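You operate a simulated robot arm through the tools that you are given. There is no shell and no other tool. Be economical: measure what you need, move in short steps, check, and stop when the job is done.

You are at the controls of a simulated two-armed robot. One attempt, no reset.

Task
Take the lid off the cream tin and lay it down on the end of the beige bench.

The check looks at the end state, three seconds after you hand in, the way a careful person would. Anything else that was tipped, shoved, dropped, spilled or broken makes it a failure. Lids that push on must go on centred and level and be pressed home; caps that screw on are set level and turned clockwise until they are tight.

Robot
Two 7-joint arms with two-finger parallel grippers on one trunk, on a base that drives. Base frame: it is fixed to the floor where the robot stands at the start and does not move with it; the origin is under the middle of the robot, x ahead of it, y to its left, z up. Units: m, rad, N and s.
The left shoulder is at the start at [0.05, 0.165, 1.055], the right one opposite. With the tool pointing down near the work surface each hand reaches from about 0.24 to 0.7 m from the robot's upright axis, wherever it stands, measured 20 degrees to its own side. Places, roughly: cream tin [1.75, -1.75, 0.75]. Payload 3.91 kg a hand.
Tool frame (each hand has its own): the origin (TCP) lies between the finger pads and is the grasp point; the fingertips stand 0.03 m ahead of it; z points along the fingers, y is the line along which they close. Largest opening 0.11 m; finger width 0.02, thickness 0.01; the body of the gripper, 0.048 by 0.112 m, starts 0.055 m behind the TCP.
Orientation is that of the tool frame in the base frame, as a unit quaternion [x, y, z, w]. With the fingers straight down and closing along the base's y, the tool's x points along the base's -x, its y along +y and its z along -z.

Tools
- The arms move only by the tool servo_tool. It takes "left_targets", "right_targets" or both (then of equal length, played together; a hand with none holds still); each is a list of rows, each an object of numbers (a shift or turn left out is 0, a gripper value left out holds the last): "tx", "ty", "tz": the shift along the tool's x, y, z in m; "rx", "ry", "rz": the turn, a rotation vector about the tool's x, y, z in rad; "claw": the gripper command, from -1 (fully open) to 1 (shut), values between in proportion. In form: [{"tx": .., "ty": .., "tz": .., "rx": .., "ry": .., "rz": .., "claw": ..}, ...]. A call has 1 to 10 rows; each row is the pose to reach, as a shift and turn from the pose commanded when the call began, along the tool's axes at that moment. Rows are played at 5 a second. More than 0.05 m and 0.15 rad between two rows, or a gripper value outside its range, and nothing of the call is played. Where a pose cannot be reached the arm comes as near as it can. A force on the tool above 40 N (or 10 N above the force at the start of the call, whichever is more), or a blocked arm, ends the call early, and 0.2 s more pass. Each finger travels about 0.045 m/s and halts on what it meets, pressing with about 43 N; the grip force reading is that of the motor and also rises with nothing between the fingers. The clock runs only during rows and for 0.2 s after the last one: add rows that repeat a pose to give the fingers time. It gives the time, the measured TCP pose, the force on the tool (base axes), the opening and the grip force at its end, in the units of the frame above (readings bear some noise), with the torque about the TCP (base axes, N m) and any sound that the robot's microphone picked up.
- Cameras (640 x 400 px; columns grow to the right, rows downward): "scene" is now at [0.1233, 0.007, 1.2163]; the picture's right is [0.04, -1.00, 0.00], its down [-0.55, -0.02, -0.83] and it looks along [0.83, 0.04, -0.55] (base axes); focal length 263 px, centre (320, 200). "left" rides on the left gripper at [0.072, -0.017, -0.103] in its tool frame; the picture's right is [0.23, 0.97, 0.00], its down [-0.76, 0.18, -0.62] and it looks along [-0.61, 0.14, 0.78] (tool axes); focal length 222 px, centre (320, 200). "right" rides on the right gripper at [0.072, 0.017, -0.103] in its tool frame; the picture's right is [-0.23, 0.97, 0.00], its down [-0.76, -0.18, -0.62] and it looks along [-0.61, -0.14, 0.78] (tool axes); focal length 222 px, centre (320, 200). There is no depth. A picture from a camera that has moved, and an enlarged one, comes with that camera's place and axes in the base frame and with its lens. The place of the scene camera against the robot may be out by one fixed shift of up to 0.018 m in any direction.
- grab_frame(camera): a new picture of that camera. The clock stands still meanwhile.
- lift_body(by): slides the trunk up (or, below 0, down) by that many m; the arms and the scene camera ride with it, the base frame stays. It gives what a move gives, with no picture.
- base_move(legs): drives the robot by 1 to 6 legs, each [ahead, left, turn to the left] in m, m and rad, along the robot's own axes; the way and the turn of a leg run together, so that a leg with both is an arc; at most 1.5 m and 3.142 rad a leg. The arms and the cameras ride along, it lands a little off, and it stops where it bumps. It gives what a move gives.
- head_to(pan, tilt): turns the head with the scene camera to pan (to the left, within 1.396 rad either way) and tilt (down, from -0.506 to 1.204), counted from straight ahead of the robot. It gives what a move gives.
- close_up(camera, box): a new picture of the part [left, top, right, bottom] of that camera's present view, enlarged. The clock stands still meanwhile.
- finish_job(): hands the job in; it is judged then, once.

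Go step by step. Nothing tells you exact positions but the pictures and the camera data: compare them with the known pose of the tool, close in by small moves and look again before you grip or let go. The budget is 135 turns and 122 pictures, counting those below and the enlarged ones. Unless the task says otherwise, let go and move clear before handing in, and close with one line.

The tools are called after "Request:" as a command line: name --argument value ..., lists and objects as JSON in quotes. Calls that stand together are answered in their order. servo_tool: Moves the arms, as the interface text tells. Its arguments: {"type":"object","properties":{"left_targets":{"type":"array"},"right_targets":{"type":"array"}},"required":[]} The other tools are called the same way: lift_body (by) slides the trunk up or down; base_move (legs) drives the base; head_to (pan, tilt) turns the head that bears the scene camera; grab_frame (camera) takes a picture; close_up (camera, box) takes an enlarged picture of a part of a camera's view; finish_job () hands the job in.

At the start:

```text
clock: 0.0
left_eef_pos: [0.4939, 0.1726, 1.0327]
left_ee_rot: [0.0, 1.0, -0.001, 0.0]
left_ft_force: [1.0, 0.3, -0.2]
left_wrist_torque: [0.01, 0.02, 0.01]
left_finger_gap: 0.1098
left_finger_force: 0.1
right_eef_pos: [0.5291, -0.281, 1.0446]
right_ee_rot: [0.0, 1.0, -0.001, 0.001]
right_ft_force: [0.4, 0.5, 0.4]
right_wrist_torque: [-0.02, 0.02, -0.02]
right_finger_gap: 0.11
right_finger_force: 0.1
trunk travel left (down, up): [-0.275, 0.228]
robot x, y, heading: [-0.0007, -0.0004, 0.002]
head pan, tilt: [0.045, 0.583]
```

scene: 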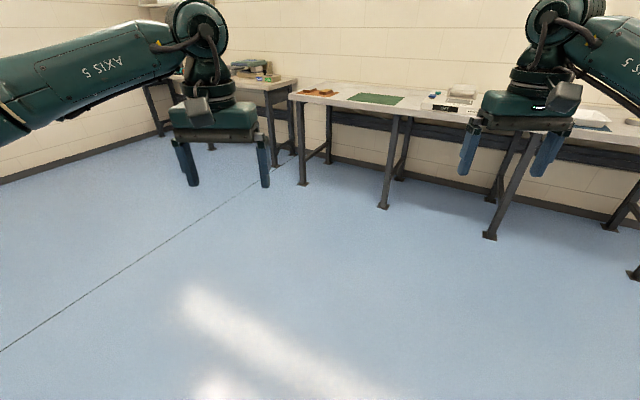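
right: 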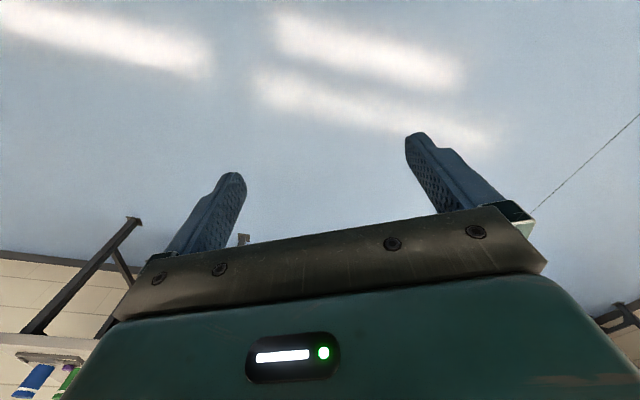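
left: 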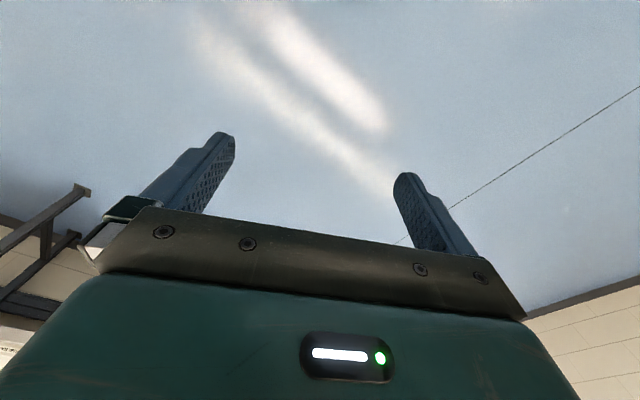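

The tin is out to the right, at about [1.75, -1.75]. I'll turn the head that way to look at the benches.

Request:
head_to --pan -0.75 --tilt 0.35

Request:
grab_frame --camera "scene"

```text
clock: 1.1
left_eef_pos: [0.4934, 0.1713, 1.0321]
left_ee_rot: [0.0, 1.0, 0.001, 0.0]
left_ft_force: [-0.2, 0.5, -0.8]
left_wrist_torque: [0.0, 0.03, 0.01]
left_finger_gap: 0.1099
left_finger_force: 0.0
right_eef_pos: [0.5293, -0.281, 1.0456]
right_ee_rot: [0.0, 1.0, 0.001, 0.0]
right_ft_force: [-0.6, 0.8, -0.6]
right_wrist_torque: [-0.01, 0.02, -0.01]
right_finger_gap: 0.1098
right_finger_force: 0.1
trunk travel left (down, up): [-0.275, 0.228]
robot x, y, heading: [0.0006, 0.0009, -0.001]
head pan, tilt: [-0.75, 0.351]
```

```text
118 pictures are left
camera scene: at [0.1026, -0.0604, 1.2375], right [-0.68, -0.73, 0.0], down [-0.25, 0.23, -0.94], along [0.69, -0.64, -0.34], focal length 263 px, centre (320, 200)
```

scene: 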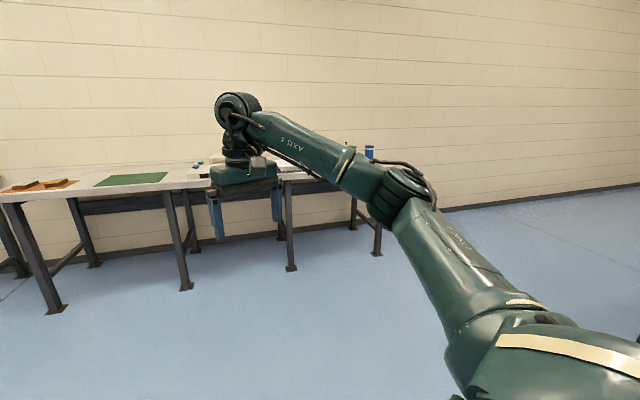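

The right arm hides much of the view. The bench seems to run diagonally, with its front facing about (-0.89, 0.45), so I'll drive nearer, square up to it and look again.

Request:
base_move --legs '[[0.3, -1.0, 0], [0, 0, -0.47]]'

Request:
head_to --pan 0.0 --tilt 0.45

Request:
grab_frame --camera "scene"

```text
clock: 11.5
left_eef_pos: [0.8212, -1.0545, 1.0326]
left_ee_rot: [0.224, 0.974, 0.0, 0.0]
left_ft_force: [-0.3, -0.5, -0.2]
left_wrist_torque: [-0.03, -0.03, -0.04]
left_finger_gap: 0.1103
left_finger_force: 0.0
right_eef_pos: [0.6572, -1.4771, 1.0466]
right_ee_rot: [0.224, 0.975, 0.0, 0.0]
right_ft_force: [0.3, -0.1, 0.1]
right_wrist_torque: [0.02, -0.03, -0.01]
right_finger_gap: 0.1099
right_finger_force: 0.1
trunk travel left (down, up): [-0.275, 0.228]
robot x, y, heading: [0.3056, -0.9927, -0.455]
head pan, tilt: [-0.75, 0.351]
```

```text
clock: 12.6
left_eef_pos: [0.8225, -1.0539, 1.0323]
left_ee_rot: [0.224, 0.975, 0.001, 0.0]
left_ft_force: [-0.2, 0.1, 0.2]
left_wrist_torque: [0.04, 0.01, -0.03]
left_finger_gap: 0.1101
left_finger_force: 0.0
right_eef_pos: [0.6577, -1.4764, 1.0465]
right_ee_rot: [0.224, 0.975, 0.0, 0.0]
right_ft_force: [-1.0, 0.1, 0.3]
right_wrist_torque: [-0.01, -0.03, 0.01]
right_finger_gap: 0.11
right_finger_force: 0.0
trunk travel left (down, up): [-0.275, 0.228]
robot x, y, heading: [0.3047, -0.9933, -0.451]
head pan, tilt: [0.0, 0.45]
```

```text
117 pictures are left
camera scene: at [0.4179, -1.0428, 1.2283], right [-0.44, -0.9, 0.0], down [-0.39, 0.19, -0.9], along [0.81, -0.39, -0.44], focal length 263 px, centre (320, 200)
```

scene: 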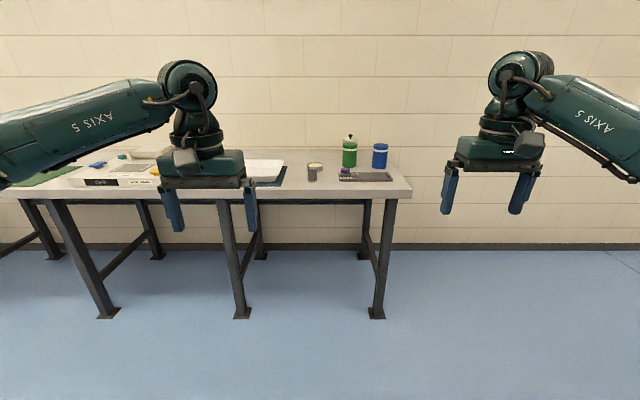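

The right end of the bench is now in view, with several containers on it. I'll zoom in.

Request:
close_up --camera "scene" --box '[240, 120, 430, 220]'

Request:
close_up --camera "scene" --box '[0, 120, 240, 220]'

```text
3.37 times, centred on (335, 170) of scene
camera zoom: at [0.4179, -1.0428, 1.2283], right [-0.44, -0.9, 0.0], down [-0.39, 0.19, -0.9], along [0.81, -0.39, -0.44], focal length 887 px, centre (270, 301)
```

zoom: 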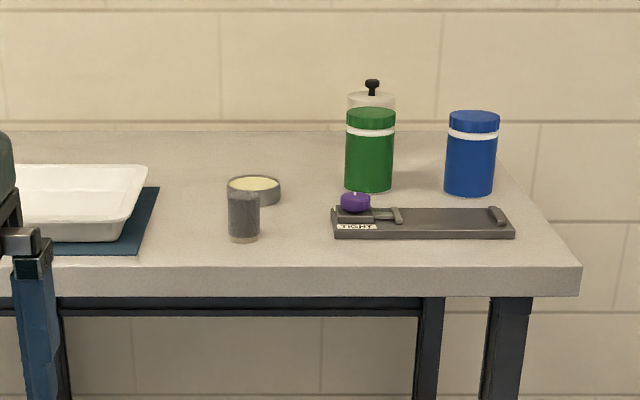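

```text
2.67 times, centred on (120, 170) of scene
camera zoom: at [0.4179, -1.0428, 1.2283], right [-0.44, -0.9, 0.0], down [-0.39, 0.19, -0.9], along [0.81, -0.39, -0.44], focal length 702 px, centre (853, 280)
```

zoom: 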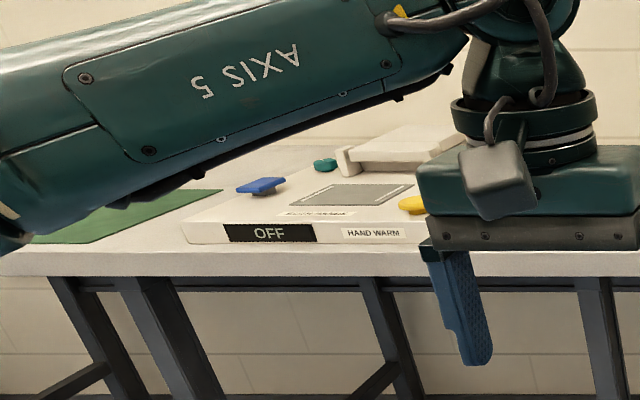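

The cream tin with the black-knobbed lid stands behind the green can, near the right end of this bench. I'll look around to see which bench counts as the "beige" one.

Request:
head_to --pan 1.2 --tilt 0.2

Request:
grab_frame --camera "scene"

Request:
head_to --pan -1.2 --tilt 0.2

Request:
grab_frame --camera "scene"

```text
clock: 14.0
left_eef_pos: [0.8226, -1.0529, 1.0334]
left_ee_rot: [0.223, 0.975, 0.001, 0.0]
left_ft_force: [0.7, -0.8, 0.1]
left_wrist_torque: [-0.01, -0.03, -0.01]
left_finger_gap: 0.11
left_finger_force: 0.1
right_eef_pos: [0.6568, -1.4777, 1.0444]
right_ee_rot: [0.224, 0.975, -0.001, 0.0]
right_ft_force: [0.0, -0.4, -0.1]
right_wrist_torque: [0.01, -0.02, -0.02]
right_finger_gap: 0.1099
right_finger_force: 0.0
trunk travel left (down, up): [-0.275, 0.228]
robot x, y, heading: [0.3012, -0.9914, -0.448]
head pan, tilt: [1.201, 0.201]
```

```text
114 pictures are left
camera scene: at [0.4036, -0.9392, 1.2515], right [0.68, -0.73, 0.0], down [-0.15, -0.14, -0.98], along [0.72, 0.67, -0.2], focal length 263 px, centre (320, 200)
```

scene: 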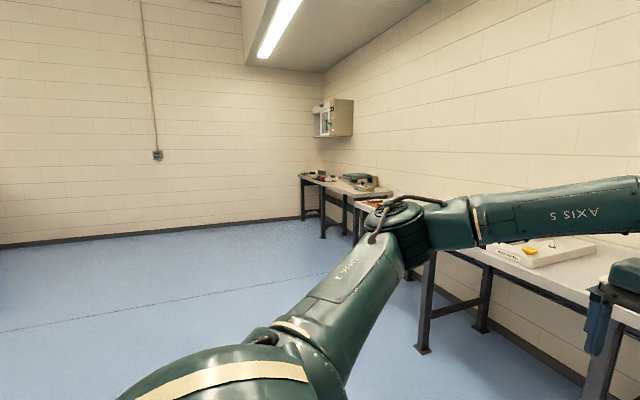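

```text
clock: 16.2
left_eef_pos: [0.8226, -1.0539, 1.032]
left_ee_rot: [0.224, 0.975, 0.0, 0.0]
left_ft_force: [0.0, -0.6, 0.7]
left_wrist_torque: [0.02, 0.0, 0.03]
left_finger_gap: 0.1099
left_finger_force: 0.1
right_eef_pos: [0.6576, -1.4772, 1.0449]
right_ee_rot: [0.224, 0.975, 0.0, 0.0]
right_ft_force: [0.7, 0.8, -0.4]
right_wrist_torque: [0.01, 0.0, 0.01]
right_finger_gap: 0.1098
right_finger_force: 0.1
trunk travel left (down, up): [-0.275, 0.228]
robot x, y, heading: [0.306, -0.9931, -0.455]
head pan, tilt: [-1.201, 0.201]
```

```text
113 pictures are left
camera scene: at [0.3277, -1.0954, 1.2516], right [-1.0, 0.08, 0.0], down [0.02, 0.2, -0.98], along [-0.08, -0.98, -0.2], focal length 263 px, centre (320, 200)
```

scene: 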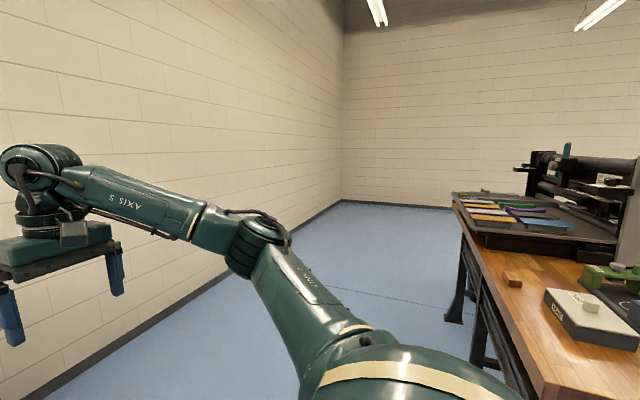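

The bench opposite is wooden. I'll move round to the right end of the pale bench, turn to face its end diagonally, and look from there.

Request:
base_move --legs '[[0.0, -1.0, 0], [0.95, 0, 0], [0, 0, 1.0]]'

Request:
head_to --pan 0.0 --tilt 0.6

Request:
grab_frame --camera "scene"

```text
clock: 20.5
left_eef_pos: [0.6576, -1.3983, 1.0333]
left_ee_rot: [0.228, 0.974, -0.001, -0.001]
left_ft_force: [-1.0, -0.2, 0.8]
left_wrist_torque: [0.0, -0.02, -0.01]
left_finger_gap: 0.1102
left_finger_force: 0.0
right_eef_pos: [0.4903, -1.8188, 1.0442]
right_ee_rot: [0.229, 0.973, 0.0, 0.0]
right_ft_force: [-0.4, 0.6, -0.1]
right_wrist_torque: [0.0, 0.01, 0.02]
right_finger_gap: 0.1101
right_finger_force: 0.1
trunk travel left (down, up): [-0.275, 0.228]
robot x, y, heading: [0.1366, -1.331, -0.46]
head pan, tilt: [-1.201, 0.201]
stopped in leg 1: the robot was blocked; the commanded pose is now the measured one
```

```text
clock: 21.9
left_eef_pos: [0.6572, -1.3979, 1.0323]
left_ee_rot: [0.228, 0.974, 0.0, -0.001]
left_ft_force: [-0.6, 0.2, -0.4]
left_wrist_torque: [0.0, 0.02, 0.01]
left_finger_gap: 0.11
left_finger_force: 0.0
right_eef_pos: [0.4891, -1.8211, 1.0452]
right_ee_rot: [0.229, 0.973, 0.0, -0.001]
right_ft_force: [0.0, 0.3, 0.8]
right_wrist_torque: [0.0, 0.02, 0.01]
right_finger_gap: 0.1099
right_finger_force: 0.1
trunk travel left (down, up): [-0.275, 0.228]
robot x, y, heading: [0.1385, -1.3326, -0.46]
head pan, tilt: [0.0, 0.6]
```

```text
112 pictures are left
camera scene: at [0.2509, -1.3814, 1.2148], right [-0.44, -0.9, 0.0], down [-0.51, 0.25, -0.83], along [0.74, -0.37, -0.56], focal length 263 px, centre (320, 200)
```

scene: 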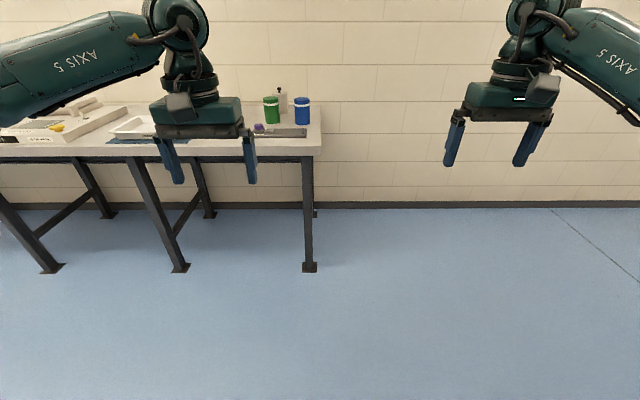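

Something on the right blocked me, probably the wooden bench. I'll check what I touched.

Request:
head_to --pan -1.39 --tilt 0.6

Request:
grab_frame --camera "scene"

```text
clock: 23.4
left_eef_pos: [0.657, -1.3976, 1.0322]
left_ee_rot: [0.229, 0.974, 0.0, 0.0]
left_ft_force: [0.1, 0.2, 0.4]
left_wrist_torque: [0.0, -0.01, -0.01]
left_finger_gap: 0.1099
left_finger_force: 0.0
right_eef_pos: [0.4898, -1.8203, 1.0455]
right_ee_rot: [0.229, 0.973, 0.0, 0.0]
right_ft_force: [0.6, -0.3, -0.6]
right_wrist_torque: [0.03, 0.03, 0.0]
right_finger_gap: 0.11
right_finger_force: 0.1
trunk travel left (down, up): [-0.275, 0.228]
robot x, y, heading: [0.1371, -1.3287, -0.461]
head pan, tilt: [-1.389, 0.6]
```

```text
111 pictures are left
camera scene: at [0.1475, -1.4272, 1.2148], right [-0.96, 0.27, 0.0], down [0.15, 0.54, -0.83], along [-0.23, -0.79, -0.56], focal length 263 px, centre (320, 200)
```

scene: 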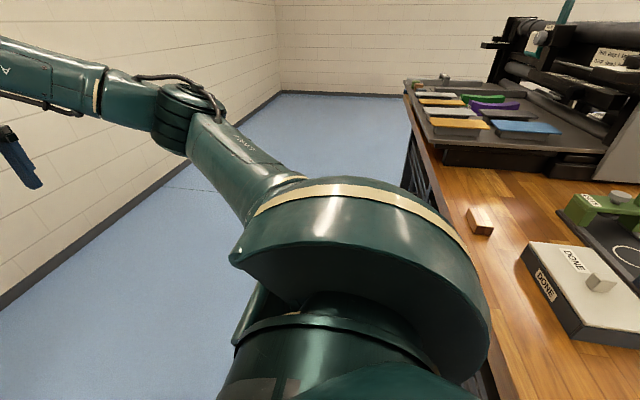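

The base only touched the side of the wooden bench, and nothing on it moved. I'll go ahead first, then sideways towards the pale bench's end.

Request:
base_move --legs '[[0.1, 0.1, 0], [0.5, -0.1, 0], [0.1, -0.55, 0], [0, 0, 0.8]]'

Request:
head_to --pan 0.0 --tilt 0.6

Request:
grab_frame --camera "scene"

```text
clock: 34.6
left_eef_pos: [0.9362, -1.808, 1.0329]
left_ee_rot: [-0.173, 0.985, 0.0, 0.0]
left_ft_force: [-0.3, -0.2, 1.1]
left_wrist_torque: [0.03, 0.0, 0.02]
left_finger_gap: 0.11
left_finger_force: 0.0
right_eef_pos: [1.1265, -2.2202, 1.046]
right_ee_rot: [-0.172, 0.985, 0.0, 0.0]
right_ft_force: [-0.9, -0.1, 0.0]
right_wrist_torque: [0.01, -0.01, 0.02]
right_finger_gap: 0.1099
right_finger_force: 0.1
trunk travel left (down, up): [-0.275, 0.228]
robot x, y, heading: [0.533, -2.1383, 0.352]
head pan, tilt: [-1.389, 0.6]
```

```text
clock: 36.2
left_eef_pos: [0.9366, -1.8068, 1.0331]
left_ee_rot: [-0.174, 0.985, 0.001, 0.0]
left_ft_force: [0.2, -0.3, -0.3]
left_wrist_torque: [0.0, -0.01, 0.01]
left_finger_gap: 0.1098
left_finger_force: 0.0
right_eef_pos: [1.1265, -2.2205, 1.0454]
right_ee_rot: [-0.173, 0.985, 0.0, 0.0]
right_ft_force: [0.0, -0.3, -0.2]
right_wrist_torque: [-0.04, -0.01, 0.0]
right_finger_gap: 0.1099
right_finger_force: 0.1
trunk travel left (down, up): [-0.275, 0.228]
robot x, y, heading: [0.5345, -2.1341, 0.351]
head pan, tilt: [0.0, 0.6]
```

```text
110 pictures are left
camera scene: at [0.6482, -2.0943, 1.2148], right [0.34, -0.94, 0.0], down [-0.53, -0.19, -0.83], along [0.78, 0.28, -0.56], focal length 263 px, centre (320, 200)
```

scene: 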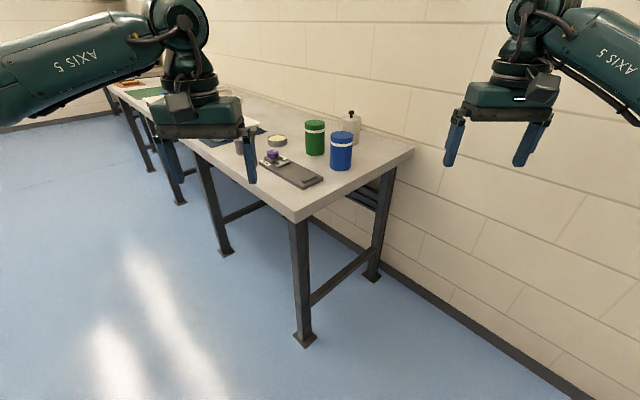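

The tin is visible behind the blue can. I'll zoom in to see the lid.

Request:
close_up --camera "scene" --box '[260, 90, 420, 190]'

```text
4.00 times, centred on (340, 140) of scene
camera zoom: at [0.6482, -2.0943, 1.2148], right [0.34, -0.94, 0.0], down [-0.53, -0.19, -0.83], along [0.78, 0.28, -0.56], focal length 1054 px, centre (240, 440)
```

zoom: 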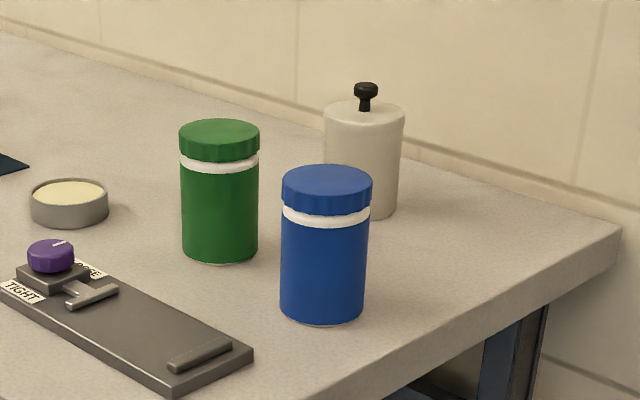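

I need to know which bench is "beige", so I'll look left along the bench line and compare the tops.

Request:
head_to --pan 0.65 --tilt 0.25

Request:
grab_frame --camera "scene"

Request:
close_up --camera "left" --box '[0, 0, 640, 400]'

```text
clock: 37.2
left_eef_pos: [0.9364, -1.808, 1.0324]
left_ee_rot: [-0.174, 0.985, 0.0, 0.001]
left_ft_force: [0.4, 0.1, -0.3]
left_wrist_torque: [-0.04, 0.03, -0.01]
left_finger_gap: 0.11
left_finger_force: 0.1
right_eef_pos: [1.127, -2.221, 1.0446]
right_ee_rot: [-0.173, 0.985, 0.0, 0.001]
right_ft_force: [0.6, 0.9, 0.1]
right_wrist_torque: [-0.01, 0.03, 0.03]
right_finger_gap: 0.1098
right_finger_force: 0.1
trunk travel left (down, up): [-0.275, 0.228]
robot x, y, heading: [0.528, -2.1373, 0.354]
head pan, tilt: [0.649, 0.25]
```

```text
108 pictures are left
camera scene: at [0.6157, -2.046, 1.247], right [0.84, -0.54, 0.0], down [-0.13, -0.21, -0.97], along [0.52, 0.81, -0.25], focal length 263 px, centre (320, 200)
```

scene: 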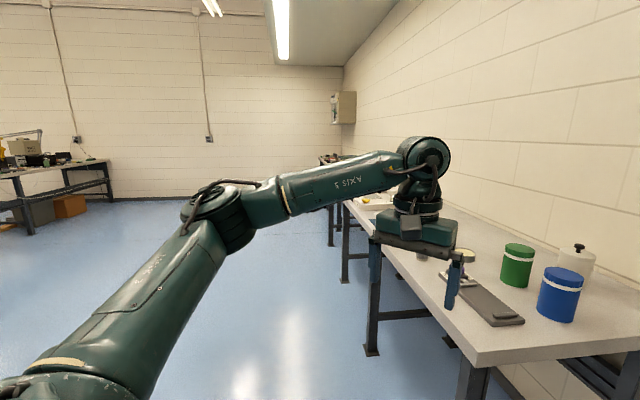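

```text
1.00 times, centred on (320, 200) of left (not enlarged: the box is as wide or as high as the picture)
camera zoom: at [0.8745, -1.8499, 1.137], right [-0.55, 0.84, 0.0], down [0.65, 0.43, 0.62], along [0.52, 0.34, -0.78], focal length 222 px, centre (320, 200)
```

zoom: 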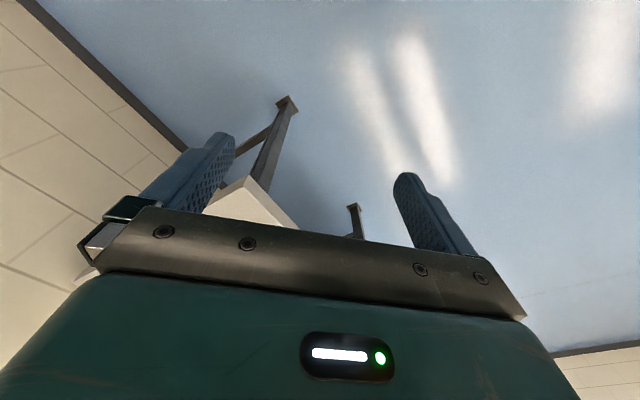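

Request:
close_up --camera "scene" --box '[290, 130, 400, 200]'

Request:
close_up --camera "scene" --box '[0, 120, 130, 210]'

```text
5.71 times, centred on (345, 165) of scene
camera zoom: at [0.6157, -2.046, 1.247], right [0.84, -0.54, 0.0], down [-0.13, -0.21, -0.97], along [0.52, 0.81, -0.25], focal length 1505 px, centre (177, 400)
```

zoom: 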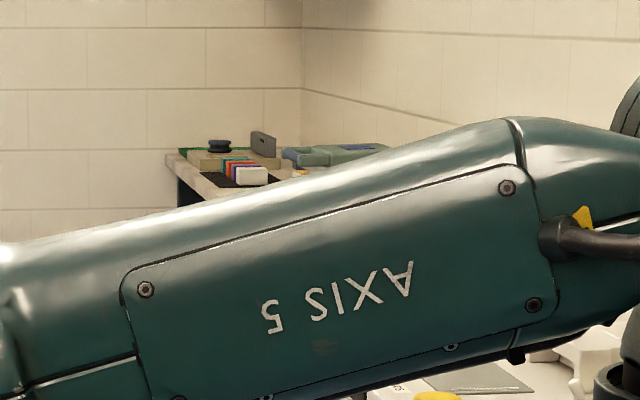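

```text
4.44 times, centred on (65, 165) of scene
camera zoom: at [0.6157, -2.046, 1.247], right [0.84, -0.54, 0.0], down [-0.13, -0.21, -0.97], along [0.52, 0.81, -0.25], focal length 1171 px, centre (1453, 356)
```

zoom: 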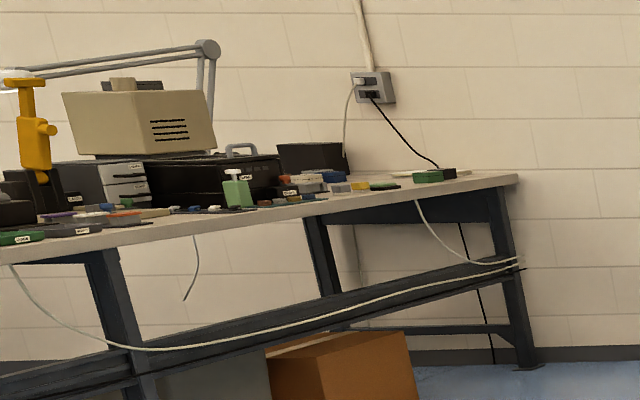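

Only this bench has a clear end, and its top is pale beige, so I'll use it. The tin stands about 0.24 m in from the end, close to the wall. I'll extend the right arm to keep its elbow away from the wall, then drive in.

Request:
servo_tool --right_targets '[{"tx": -0.03, "ty": 0.02}, {"tx": -0.06, "ty": 0.04}, {"tx": -0.09, "ty": 0.06}, {"tx": -0.11, "ty": 0.08}, {"tx": -0.11, "ty": 0.08}]'

Request:
head_to --pan -1.2 --tilt 0.4

Request:
grab_frame --camera "scene"

```text
clock: 38.4
left_eef_pos: [0.9364, -1.8084, 1.0327]
left_ee_rot: [-0.174, 0.985, 0.0, 0.0]
left_ft_force: [-0.6, 0.8, -1.1]
left_wrist_torque: [-0.05, -0.02, 0.02]
left_finger_gap: 0.1098
left_finger_force: 0.1
right_eef_pos: [1.1973, -2.1123, 1.0482]
right_ee_rot: [-0.173, 0.985, 0.0, 0.001]
right_ft_force: [-0.1, 0.5, -0.3]
right_wrist_torque: [-0.01, -0.02, -0.01]
right_finger_gap: 0.1099
right_finger_force: 0.0
right hand out of reach, approached as far as the arm can: row 4, 5
trunk travel left (down, up): [-0.275, 0.228]
robot x, y, heading: [0.5339, -2.1347, 0.348]
head pan, tilt: [0.649, 0.25]
```

```text
clock: 40.2
left_eef_pos: [0.937, -1.8077, 1.0327]
left_ee_rot: [-0.174, 0.985, 0.0, 0.0]
left_ft_force: [0.3, 0.8, 0.2]
left_wrist_torque: [-0.01, -0.02, 0.03]
left_finger_gap: 0.1097
left_finger_force: 0.1
right_eef_pos: [1.1976, -2.1116, 1.0486]
right_ee_rot: [-0.172, 0.985, 0.001, 0.001]
right_ft_force: [-0.6, -0.8, 0.5]
right_wrist_torque: [-0.03, -0.02, 0.0]
right_finger_gap: 0.11
right_finger_force: 0.2
trunk travel left (down, up): [-0.275, 0.228]
robot x, y, heading: [0.532, -2.1379, 0.356]
head pan, tilt: [-1.201, 0.4]
```

```text
104 pictures are left
camera scene: at [0.6263, -2.1941, 1.233], right [-0.75, -0.66, 0.0], down [-0.26, 0.29, -0.92], along [0.61, -0.69, -0.39], focal length 263 px, centre (320, 200)
```

scene: 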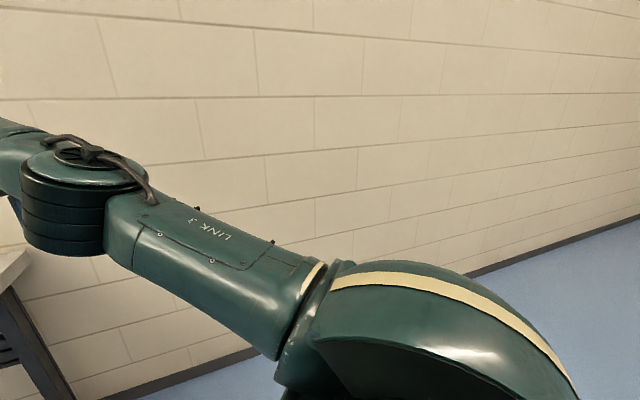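

The right arm is now nearly straight and its elbow sits closer in. I'll turn to heading about 0.87 here, then shift diagonally up to the bench's end.

Request:
base_move --legs '[[0, 0, 0.515], [0.1, -0.25, 0], [0.1, -0.15, 0]]'

Request:
head_to --pan -0.2 --tilt 0.6

Request:
grab_frame --camera "scene"

Request:
grab_frame --camera "right"

```text
clock: 46.1
left_eef_pos: [1.1602, -1.7638, 1.0331]
left_ee_rot: [-0.416, 0.909, 0.0, 0.0]
left_ft_force: [-0.3, 0.1, 0.1]
left_wrist_torque: [-0.01, 0.02, -0.04]
left_finger_gap: 0.1098
left_finger_force: 0.0
right_eef_pos: [1.5358, -1.9026, 1.0477]
right_ee_rot: [-0.415, 0.91, 0.001, 0.0]
right_ft_force: [0.4, -0.4, 0.4]
right_wrist_torque: [0.01, 0.03, -0.03]
right_finger_gap: 0.1101
right_finger_force: 0.1
trunk travel left (down, up): [-0.275, 0.228]
robot x, y, heading: [0.9686, -2.2467, 0.86]
head pan, tilt: [-1.201, 0.4]
```

```text
clock: 47.3
left_eef_pos: [1.1609, -1.7635, 1.0329]
left_ee_rot: [-0.417, 0.909, 0.0, 0.0]
left_ft_force: [0.0, -0.3, 0.0]
left_wrist_torque: [0.01, 0.06, -0.03]
left_finger_gap: 0.1099
left_finger_force: 0.0
right_eef_pos: [1.5352, -1.901, 1.0467]
right_ee_rot: [-0.416, 0.909, 0.0, 0.001]
right_ft_force: [0.1, 0.1, -0.6]
right_wrist_torque: [-0.02, 0.01, 0.02]
right_finger_gap: 0.1097
right_finger_force: 0.1
trunk travel left (down, up): [-0.275, 0.228]
robot x, y, heading: [0.9702, -2.2499, 0.857]
head pan, tilt: [-0.201, 0.6]
```

```text
103 pictures are left
camera scene: at [1.0621, -2.1689, 1.2148], right [0.61, -0.79, 0.0], down [-0.45, -0.35, -0.83], along [0.65, 0.51, -0.56], focal length 263 px, centre (320, 200)
```

scene: 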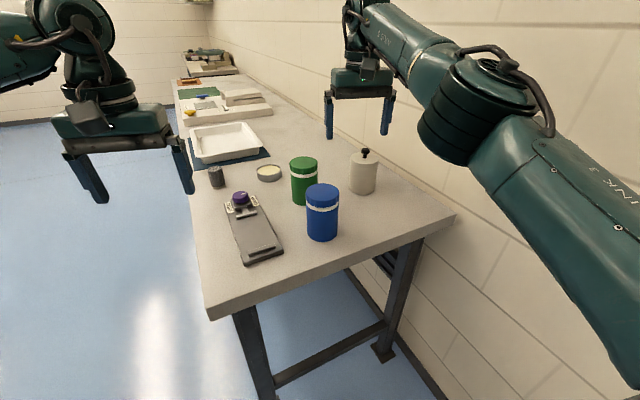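

```text
102 pictures are left
camera right: at [1.4749, -1.946, 1.1508], right [-0.59, 0.81, 0.0], down [0.63, 0.46, 0.62], along [0.5, 0.37, -0.78], focal length 222 px, centre (320, 200)
```

right: 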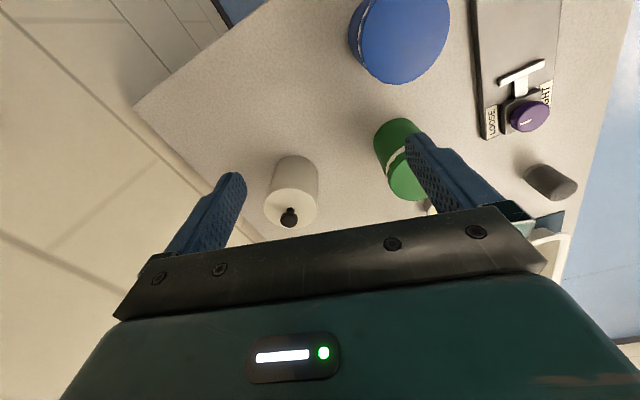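

I've triangulated the knob top to about (1.68, -1.85, 0.91). I'll move in a bit more, 0.16 m ahead and 0.08 m right.

Request:
base_move --legs '[[0.16, -0.08, 0]]'

Request:
grab_frame --camera "scene"

Request:
grab_frame --camera "right"

```text
clock: 48.8
left_eef_pos: [1.3282, -1.6947, 1.033]
left_ee_rot: [-0.414, 0.91, 0.0, 0.0]
left_ft_force: [-0.1, -0.6, 0.8]
left_wrist_torque: [0.01, 0.04, 0.01]
left_finger_gap: 0.1098
left_finger_force: 0.0
right_eef_pos: [1.7029, -1.8338, 1.0464]
right_ee_rot: [-0.414, 0.91, 0.001, 0.001]
right_ft_force: [-0.4, 0.9, -0.4]
right_wrist_torque: [-0.01, 0.01, 0.01]
right_finger_gap: 0.1101
right_finger_force: 0.0
trunk travel left (down, up): [-0.275, 0.228]
robot x, y, heading: [1.1332, -2.1846, 0.854]
head pan, tilt: [-0.201, 0.6]
```

```text
101 pictures are left
camera scene: at [1.2288, -2.1004, 1.2147], right [0.61, -0.79, 0.0], down [-0.45, -0.35, -0.82], along [0.65, 0.5, -0.57], focal length 263 px, centre (320, 200)
```

scene: 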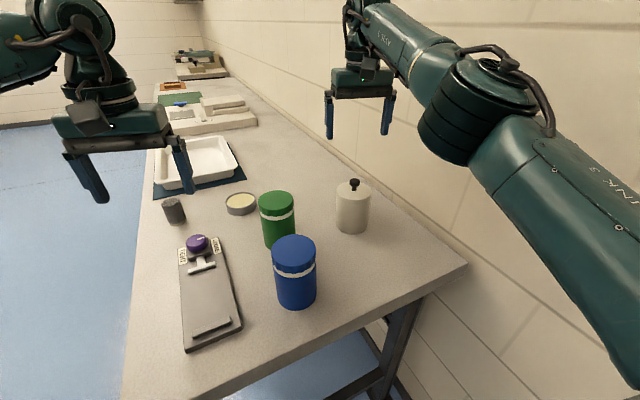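

```text
100 pictures are left
camera right: at [1.6422, -1.8787, 1.1505], right [-0.59, 0.81, 0.0], down [0.63, 0.46, 0.62], along [0.51, 0.37, -0.78], focal length 222 px, centre (320, 200)
```

right: 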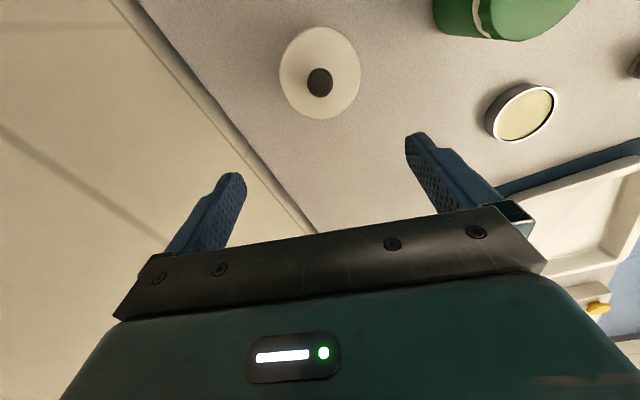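

Both cameras agree on the knob, near (1.681, -1.851, 0.91). I'll zoom in on it and the lid seam from both cameras.

Request:
close_up --camera "right" --box '[250, 10, 390, 130]'

Request:
close_up --camera "scene" --box '[310, 165, 400, 245]'

```text
3.33 times, centred on (320, 70) of right
camera zoom: at [1.6422, -1.8787, 1.1505], right [-0.59, 0.81, 0.0], down [0.63, 0.46, 0.62], along [0.51, 0.37, -0.78], focal length 740 px, centre (320, 633)
```

zoom: 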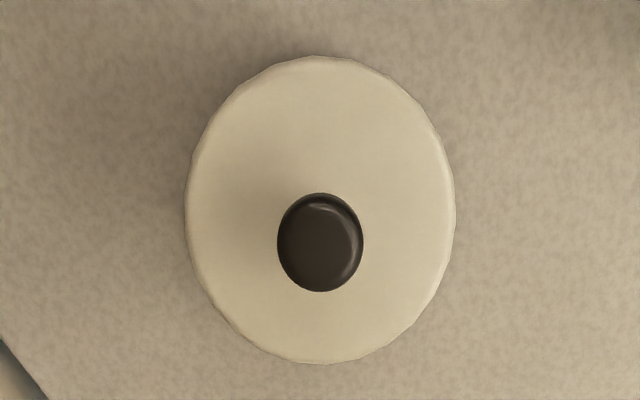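

```text
5.00 times, centred on (355, 205) of scene
camera zoom: at [1.2288, -2.1004, 1.2147], right [0.61, -0.79, 0.0], down [-0.45, -0.35, -0.82], along [0.65, 0.5, -0.57], focal length 1317 px, centre (145, 175)
```

zoom: 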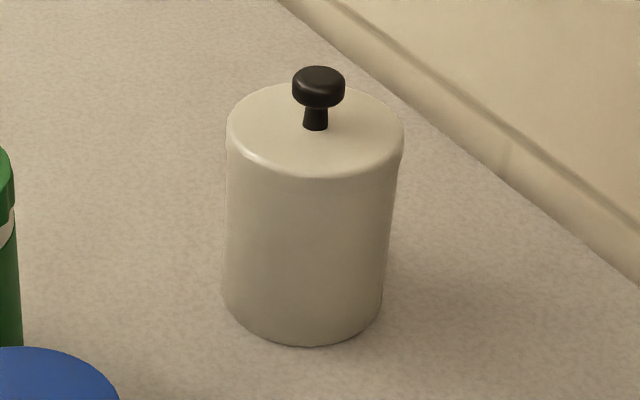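

The knob head is about 24 mm wide at z 0.900–0.914, with the lid plane near 0.885. I'll line up above it at TCP z 0.965, part-close the gripper and look.

Request:
servo_tool --right_targets '[{"tx": 0.0274, "ty": 0.0053, "tz": 0.0, "claw": 0.0}, {"tx": 0.0274, "ty": 0.0053, "tz": 0.03}, {"tx": 0.0274, "ty": 0.0053, "tz": 0.06}, {"tx": 0.0274, "ty": 0.0053, "tz": 0.08}, {"tx": 0.0274, "ty": 0.0053, "tz": 0.08}]'

Request:
grab_frame --camera "right"

Request:
close_up --camera "scene" --box '[300, 120, 420, 240]'

```text
clock: 50.0
left_eef_pos: [1.3285, -1.6957, 1.0322]
left_ee_rot: [-0.415, 0.91, 0.001, 0.002]
left_ft_force: [0.0, -0.3, 0.4]
left_wrist_torque: [0.0, -0.03, -0.02]
left_finger_gap: 0.1101
left_finger_force: 0.1
right_eef_pos: [1.6806, -1.8517, 0.9688]
right_ee_rot: [-0.414, 0.91, 0.0, 0.0]
right_ft_force: [-0.4, -0.3, -0.5]
right_wrist_torque: [-0.01, -0.03, 0.01]
right_finger_gap: 0.0551
right_finger_force: 0.1
trunk travel left (down, up): [-0.275, 0.228]
robot x, y, heading: [1.1311, -2.1777, 0.856]
head pan, tilt: [-0.201, 0.6]
```

```text
97 pictures are left
camera right: at [1.6192, -1.8959, 1.0715], right [-0.58, 0.81, 0.0], down [0.63, 0.46, 0.62], along [0.51, 0.37, -0.78], focal length 222 px, centre (320, 200)
```

right: 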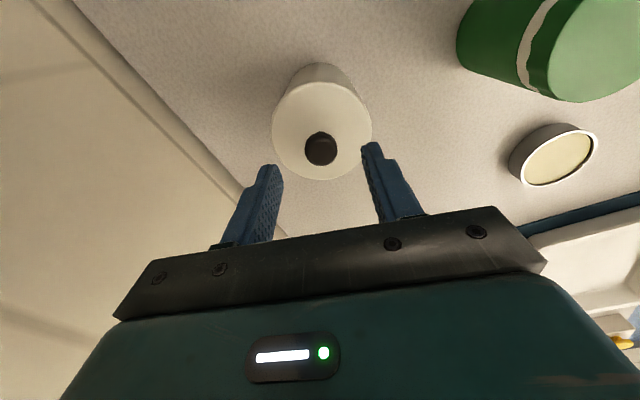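

```text
3.33 times, centred on (360, 180) of scene
camera zoom: at [1.2283, -2.1006, 1.2148], right [0.61, -0.79, 0.0], down [-0.45, -0.34, -0.83], along [0.65, 0.5, -0.56], focal length 878 px, centre (187, 267)
```

zoom: 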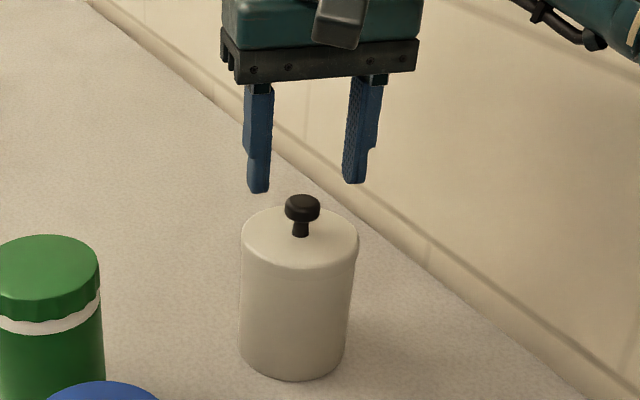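

It's aligned within a few millimetres. I'll go down to TCP z ≈ 0.922, with fingertips near 0.892, just clear of the lid.

Request:
servo_tool --right_targets '[{"tx": -0.002, "tz": 0.02}, {"tx": -0.003, "tz": 0.035}, {"tx": -0.003, "tz": 0.046}, {"tx": -0.003, "tz": 0.046}]'

Request:
grab_frame --camera "right"

Request:
close_up --camera "scene" --box '[310, 140, 410, 220]'

```text
clock: 51.0
left_eef_pos: [1.3272, -1.6966, 1.0335]
left_ee_rot: [-0.415, 0.91, 0.001, 0.002]
left_ft_force: [-0.2, -0.4, 0.9]
left_wrist_torque: [-0.04, -0.02, -0.01]
left_finger_gap: 0.1101
left_finger_force: 0.1
right_eef_pos: [1.6833, -1.8491, 0.9329]
right_ee_rot: [-0.414, 0.91, 0.007, 0.007]
right_ft_force: [-3.5, -5.4, 14.3]
right_wrist_torque: [-0.37, 0.02, -0.05]
right_finger_gap: 0.055
right_finger_force: 0.1
trunk travel left (down, up): [-0.275, 0.228]
robot x, y, heading: [1.1324, -2.1839, 0.854]
head pan, tilt: [-0.201, 0.6]
stopped in row 4 (right hand): the force on the tool passed its limit at 41 N (the readings are from after the stop); the commanded pose is now the measured one
```

```text
95 pictures are left
camera right: at [1.6215, -1.8947, 1.0345], right [-0.58, 0.81, 0.01], down [0.63, 0.45, 0.64], along [0.51, 0.38, -0.77], focal length 222 px, centre (320, 200)
```

right: 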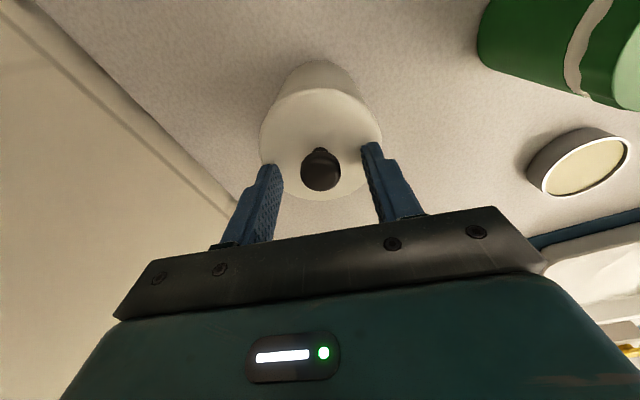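

```text
5.00 times, centred on (360, 180) of scene
camera zoom: at [1.227, -2.1019, 1.2149], right [0.61, -0.79, 0.0], down [-0.45, -0.34, -0.83], along [0.65, 0.5, -0.56], focal length 1317 px, centre (120, 300)
```

zoom: 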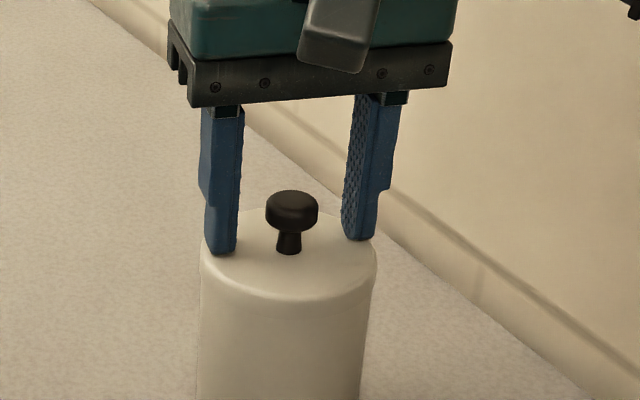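

The fingertips touched the lid lightly, so the lid top is about 0.902. I'll lift 5 mm, undo the slight tilt, then close on the knob.

Request:
servo_tool --right_targets '[{"tz": -0.005, "rx": 0.007, "ry": 0.0185}, {"tz": -0.005, "rx": 0.007, "ry": 0.0185}]'

Request:
close_up --camera "scene" --box '[310, 140, 410, 240]'

Request:
close_up --camera "right" --box '[200, 40, 440, 220]'

```text
clock: 51.6
left_eef_pos: [1.3279, -1.6952, 1.032]
left_ee_rot: [-0.414, 0.91, 0.0, 0.001]
left_ft_force: [-0.4, 0.2, 0.8]
left_wrist_torque: [0.0, -0.03, 0.04]
left_finger_gap: 0.1101
left_finger_force: 0.0
right_eef_pos: [1.6839, -1.8475, 0.9329]
right_ee_rot: [-0.412, 0.911, -0.003, -0.001]
right_ft_force: [-0.3, 0.0, 0.1]
right_wrist_torque: [-0.03, 0.03, -0.01]
right_finger_gap: 0.0551
right_finger_force: 0.1
trunk travel left (down, up): [-0.275, 0.228]
robot x, y, heading: [1.1306, -2.1825, 0.858]
head pan, tilt: [-0.201, 0.6]
```

```text
4.00 times, centred on (360, 190) of scene
camera zoom: at [1.2285, -2.1006, 1.2146], right [0.61, -0.79, 0.0], down [-0.45, -0.34, -0.83], along [0.65, 0.5, -0.56], focal length 1054 px, centre (160, 240)
```

zoom: 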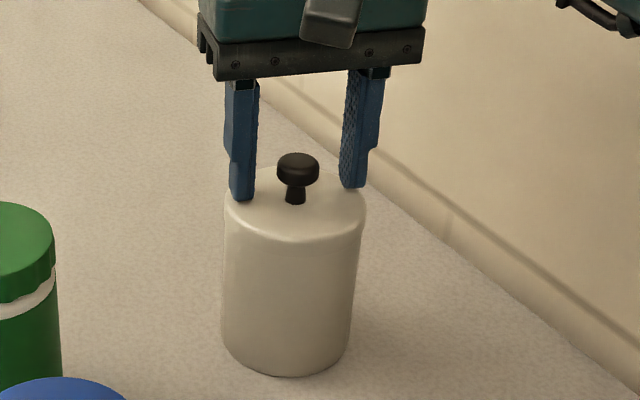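

```text
2.22 times, centred on (320, 130) of right
camera zoom: at [1.6234, -1.8916, 1.0371], right [-0.58, 0.81, -0.01], down [0.64, 0.46, 0.62], along [0.51, 0.36, -0.78], focal length 494 px, centre (320, 356)
```

zoom: 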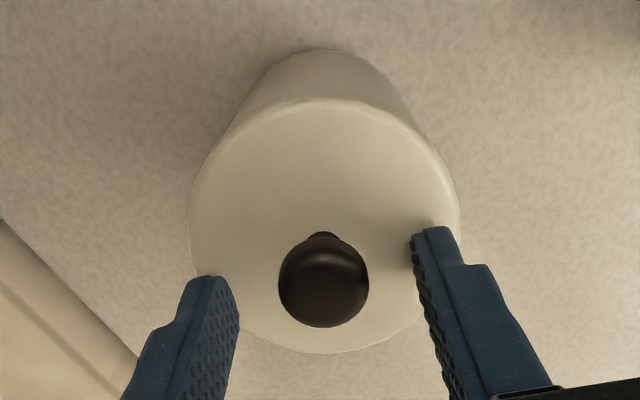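

The knob sits between the fingers. I'll shift 4 mm, then close.

Request:
servo_tool --right_targets '[{"tx": 0.004}, {"tx": 0.004, "claw": 1.0}, {"tx": 0.004}, {"tx": 0.004}, {"tx": 0.004}, {"tx": 0.004}]'

Request:
close_up --camera "scene" --box '[310, 140, 410, 240]'

```text
clock: 53.0
left_eef_pos: [1.3281, -1.6947, 1.0335]
left_ee_rot: [-0.415, 0.91, 0.001, 0.001]
left_ft_force: [0.5, 0.5, -0.7]
left_wrist_torque: [-0.01, 0.02, -0.01]
left_finger_gap: 0.11
left_finger_force: 0.0
right_eef_pos: [1.6818, -1.8518, 0.9339]
right_ee_rot: [-0.414, 0.91, -0.002, -0.001]
right_ft_force: [-0.5, 0.8, 0.5]
right_wrist_torque: [-0.03, 0.0, 0.0]
right_finger_gap: 0.0221
right_finger_force: 43.1
trunk travel left (down, up): [-0.275, 0.228]
robot x, y, heading: [1.1379, -2.1818, 0.858]
head pan, tilt: [-0.201, 0.6]
heard: snap
```

```text
4.00 times, centred on (360, 190) of scene
camera zoom: at [1.2284, -2.1007, 1.2148], right [0.61, -0.79, 0.0], down [-0.45, -0.34, -0.83], along [0.65, 0.5, -0.56], focal length 1054 px, centre (160, 240)
```

zoom: 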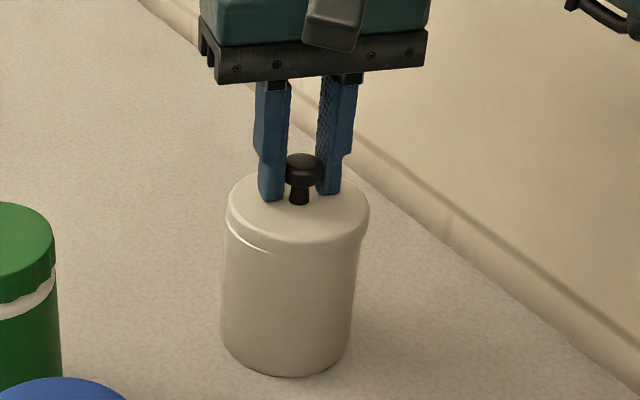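

I heard a snap and the seam is now showing, so the lid has popped loose with the knob gripped at 22 mm. I'll lift gently and look.

Request:
servo_tool --right_targets '[{"tz": -0.005}, {"tz": -0.01}, {"tz": -0.015}, {"tz": -0.02}, {"tz": -0.02}]'

Request:
close_up --camera "scene" --box '[310, 140, 410, 240]'

```text
clock: 54.2
left_eef_pos: [1.3281, -1.6959, 1.0331]
left_ee_rot: [-0.415, 0.91, 0.001, 0.001]
left_ft_force: [-0.1, 0.5, 0.2]
left_wrist_torque: [-0.02, 0.02, 0.01]
left_finger_gap: 0.1098
left_finger_force: 0.1
right_eef_pos: [1.6833, -1.8517, 0.954]
right_ee_rot: [-0.414, 0.91, -0.002, -0.001]
right_ft_force: [0.1, 0.0, -0.8]
right_wrist_torque: [0.0, -0.01, -0.01]
right_finger_gap: 0.0222
right_finger_force: 42.9
trunk travel left (down, up): [-0.275, 0.228]
robot x, y, heading: [1.1331, -2.1801, 0.86]
head pan, tilt: [-0.201, 0.6]
```

```text
4.00 times, centred on (360, 190) of scene
camera zoom: at [1.2285, -2.1006, 1.2148], right [0.61, -0.79, 0.0], down [-0.45, -0.34, -0.83], along [0.65, 0.5, -0.56], focal length 1054 px, centre (160, 240)
```

zoom: 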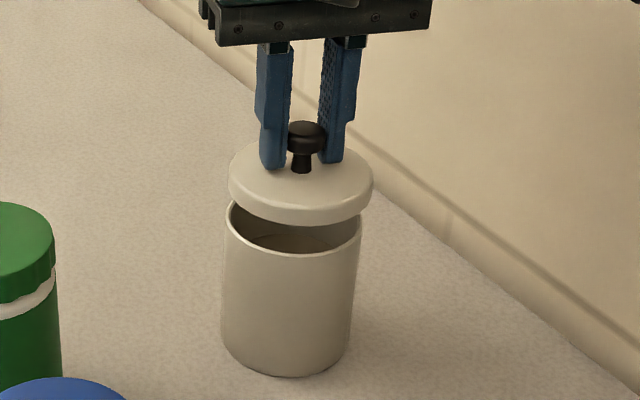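

The lid is off and held level. The clear spot on the end is about (1.62, -1.963), between the tin and the end edge. I'll raise the lid, carry it over that spot and look.

Request:
servo_tool --right_targets '[{"tz": -0.03}, {"tz": -0.05}, {"tx": 0.03, "ty": -0.006, "tz": -0.05}, {"tx": 0.06, "ty": -0.012, "tz": -0.05}, {"tx": 0.09, "ty": -0.019, "tz": -0.05}, {"tx": 0.124, "ty": -0.026, "tz": -0.05}, {"tx": 0.124, "ty": -0.026, "tz": -0.05}]'

Request:
grab_frame --camera "scene"

Request:
grab_frame --camera "right"

```text
clock: 55.9
left_eef_pos: [1.323, -1.6898, 1.032]
left_ee_rot: [-0.416, 0.909, -0.004, 0.002]
left_ft_force: [0.8, 0.1, 0.0]
left_wrist_torque: [0.0, 0.02, -0.02]
left_finger_gap: 0.11
left_finger_force: 0.2
right_eef_pos: [1.6142, -1.952, 1.0059]
right_ee_rot: [-0.417, 0.909, -0.007, 0.0]
right_ft_force: [0.4, -0.3, -0.4]
right_wrist_torque: [0.01, -0.04, -0.03]
right_finger_gap: 0.0218
right_finger_force: 43.0
trunk travel left (down, up): [-0.275, 0.228]
robot x, y, heading: [1.1352, -2.1807, 0.858]
head pan, tilt: [-0.201, 0.6]
```

```text
89 pictures are left
camera scene: at [1.2228, -2.0939, 1.2148], right [0.61, -0.79, 0.01], down [-0.44, -0.35, -0.83], along [0.66, 0.5, -0.56], focal length 263 px, centre (320, 200)
```

scene: 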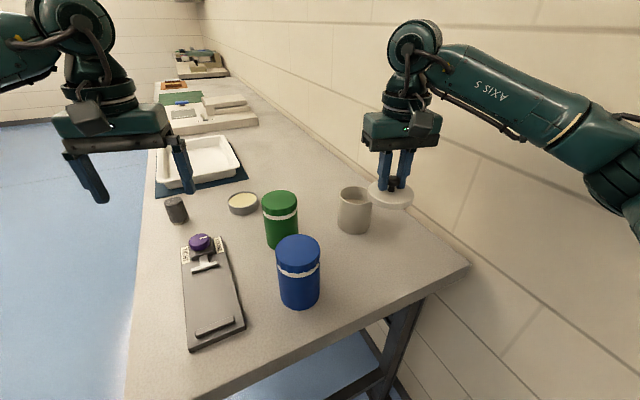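

```text
88 pictures are left
camera right: at [1.5532, -1.996, 1.11], right [-0.59, 0.81, -0.01], down [0.63, 0.47, 0.62], along [0.51, 0.36, -0.78], focal length 222 px, centre (320, 200)
```

right: 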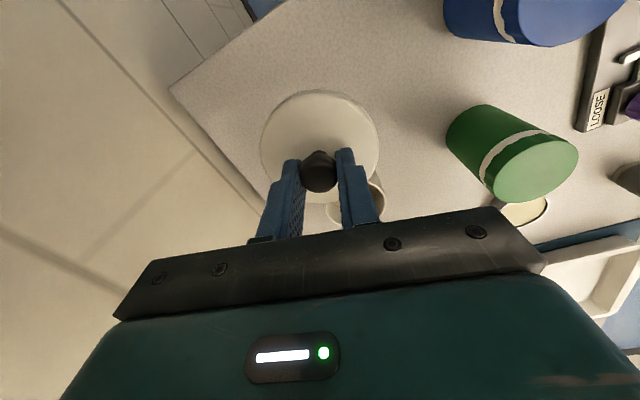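

The elbow seems to be touching the wall in this bent pose, since the robot shifted a few millimetres. I'll stretch the arm out again and back the base away instead, to bring the lid over the same spot.

Request:
servo_tool --right_targets '[{"tx": -0.03, "ty": 0.006}, {"tx": -0.06, "ty": 0.012}, {"tx": -0.09, "ty": 0.019}, {"tx": -0.12, "ty": 0.026}, {"tx": -0.12, "ty": 0.026}]'

Request:
base_move --legs '[[-0.125, -0.015, 0]]'

Request:
grab_frame --camera "scene"

Request:
grab_frame --camera "right"

```text
clock: 57.0
left_eef_pos: [1.3286, -1.6948, 1.0335]
left_ee_rot: [-0.415, 0.91, 0.0, 0.001]
left_ft_force: [0.8, 0.0, -0.9]
left_wrist_torque: [0.04, 0.01, 0.0]
left_finger_gap: 0.1099
left_finger_force: 0.0
right_eef_pos: [1.6791, -1.8539, 1.0025]
right_ee_rot: [-0.414, 0.91, -0.003, -0.001]
right_ft_force: [0.1, -0.4, -0.9]
right_wrist_torque: [-0.02, 0.03, -0.01]
right_finger_gap: 0.0221
right_finger_force: 42.9
trunk travel left (down, up): [-0.275, 0.228]
robot x, y, heading: [1.1359, -2.1814, 0.861]
head pan, tilt: [-0.201, 0.6]
```

```text
clock: 58.3
left_eef_pos: [1.2582, -1.799, 1.0336]
left_ee_rot: [-0.413, 0.911, 0.0, 0.0]
left_ft_force: [0.3, 0.3, 0.8]
left_wrist_torque: [0.0, -0.06, 0.03]
left_finger_gap: 0.1099
left_finger_force: 0.0
right_eef_pos: [1.6086, -1.9575, 1.003]
right_ee_rot: [-0.414, 0.91, -0.002, -0.001]
right_ft_force: [-0.2, -0.2, -0.3]
right_wrist_torque: [-0.02, -0.03, 0.0]
right_finger_gap: 0.022
right_finger_force: 43.7
trunk travel left (down, up): [-0.275, 0.228]
robot x, y, heading: [1.0632, -2.2831, 0.85]
head pan, tilt: [-0.201, 0.6]
```

```text
87 pictures are left
camera scene: at [1.1582, -2.2049, 1.2149], right [0.61, -0.79, 0.0], down [-0.45, -0.34, -0.83], along [0.65, 0.5, -0.56], focal length 263 px, centre (320, 200)
```

scene: 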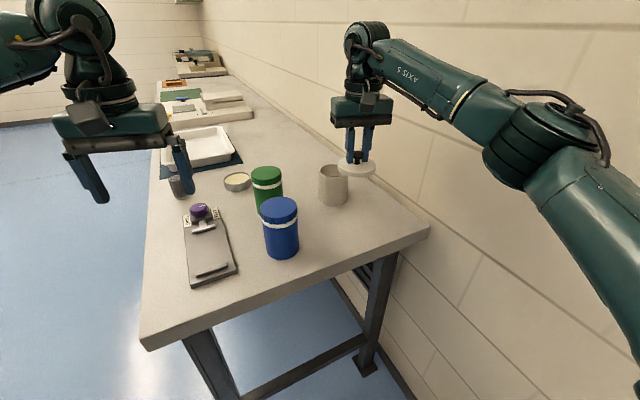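

```text
86 pictures are left
camera right: at [1.5482, -2.0007, 1.1067], right [-0.58, 0.81, 0.0], down [0.64, 0.46, 0.62], along [0.51, 0.36, -0.78], focal length 222 px, centre (320, 200)
```

right: 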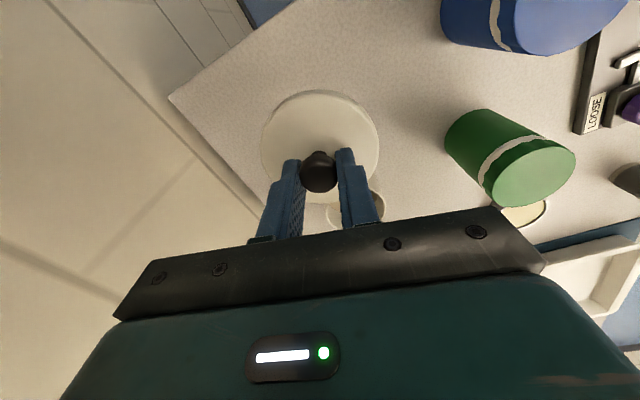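

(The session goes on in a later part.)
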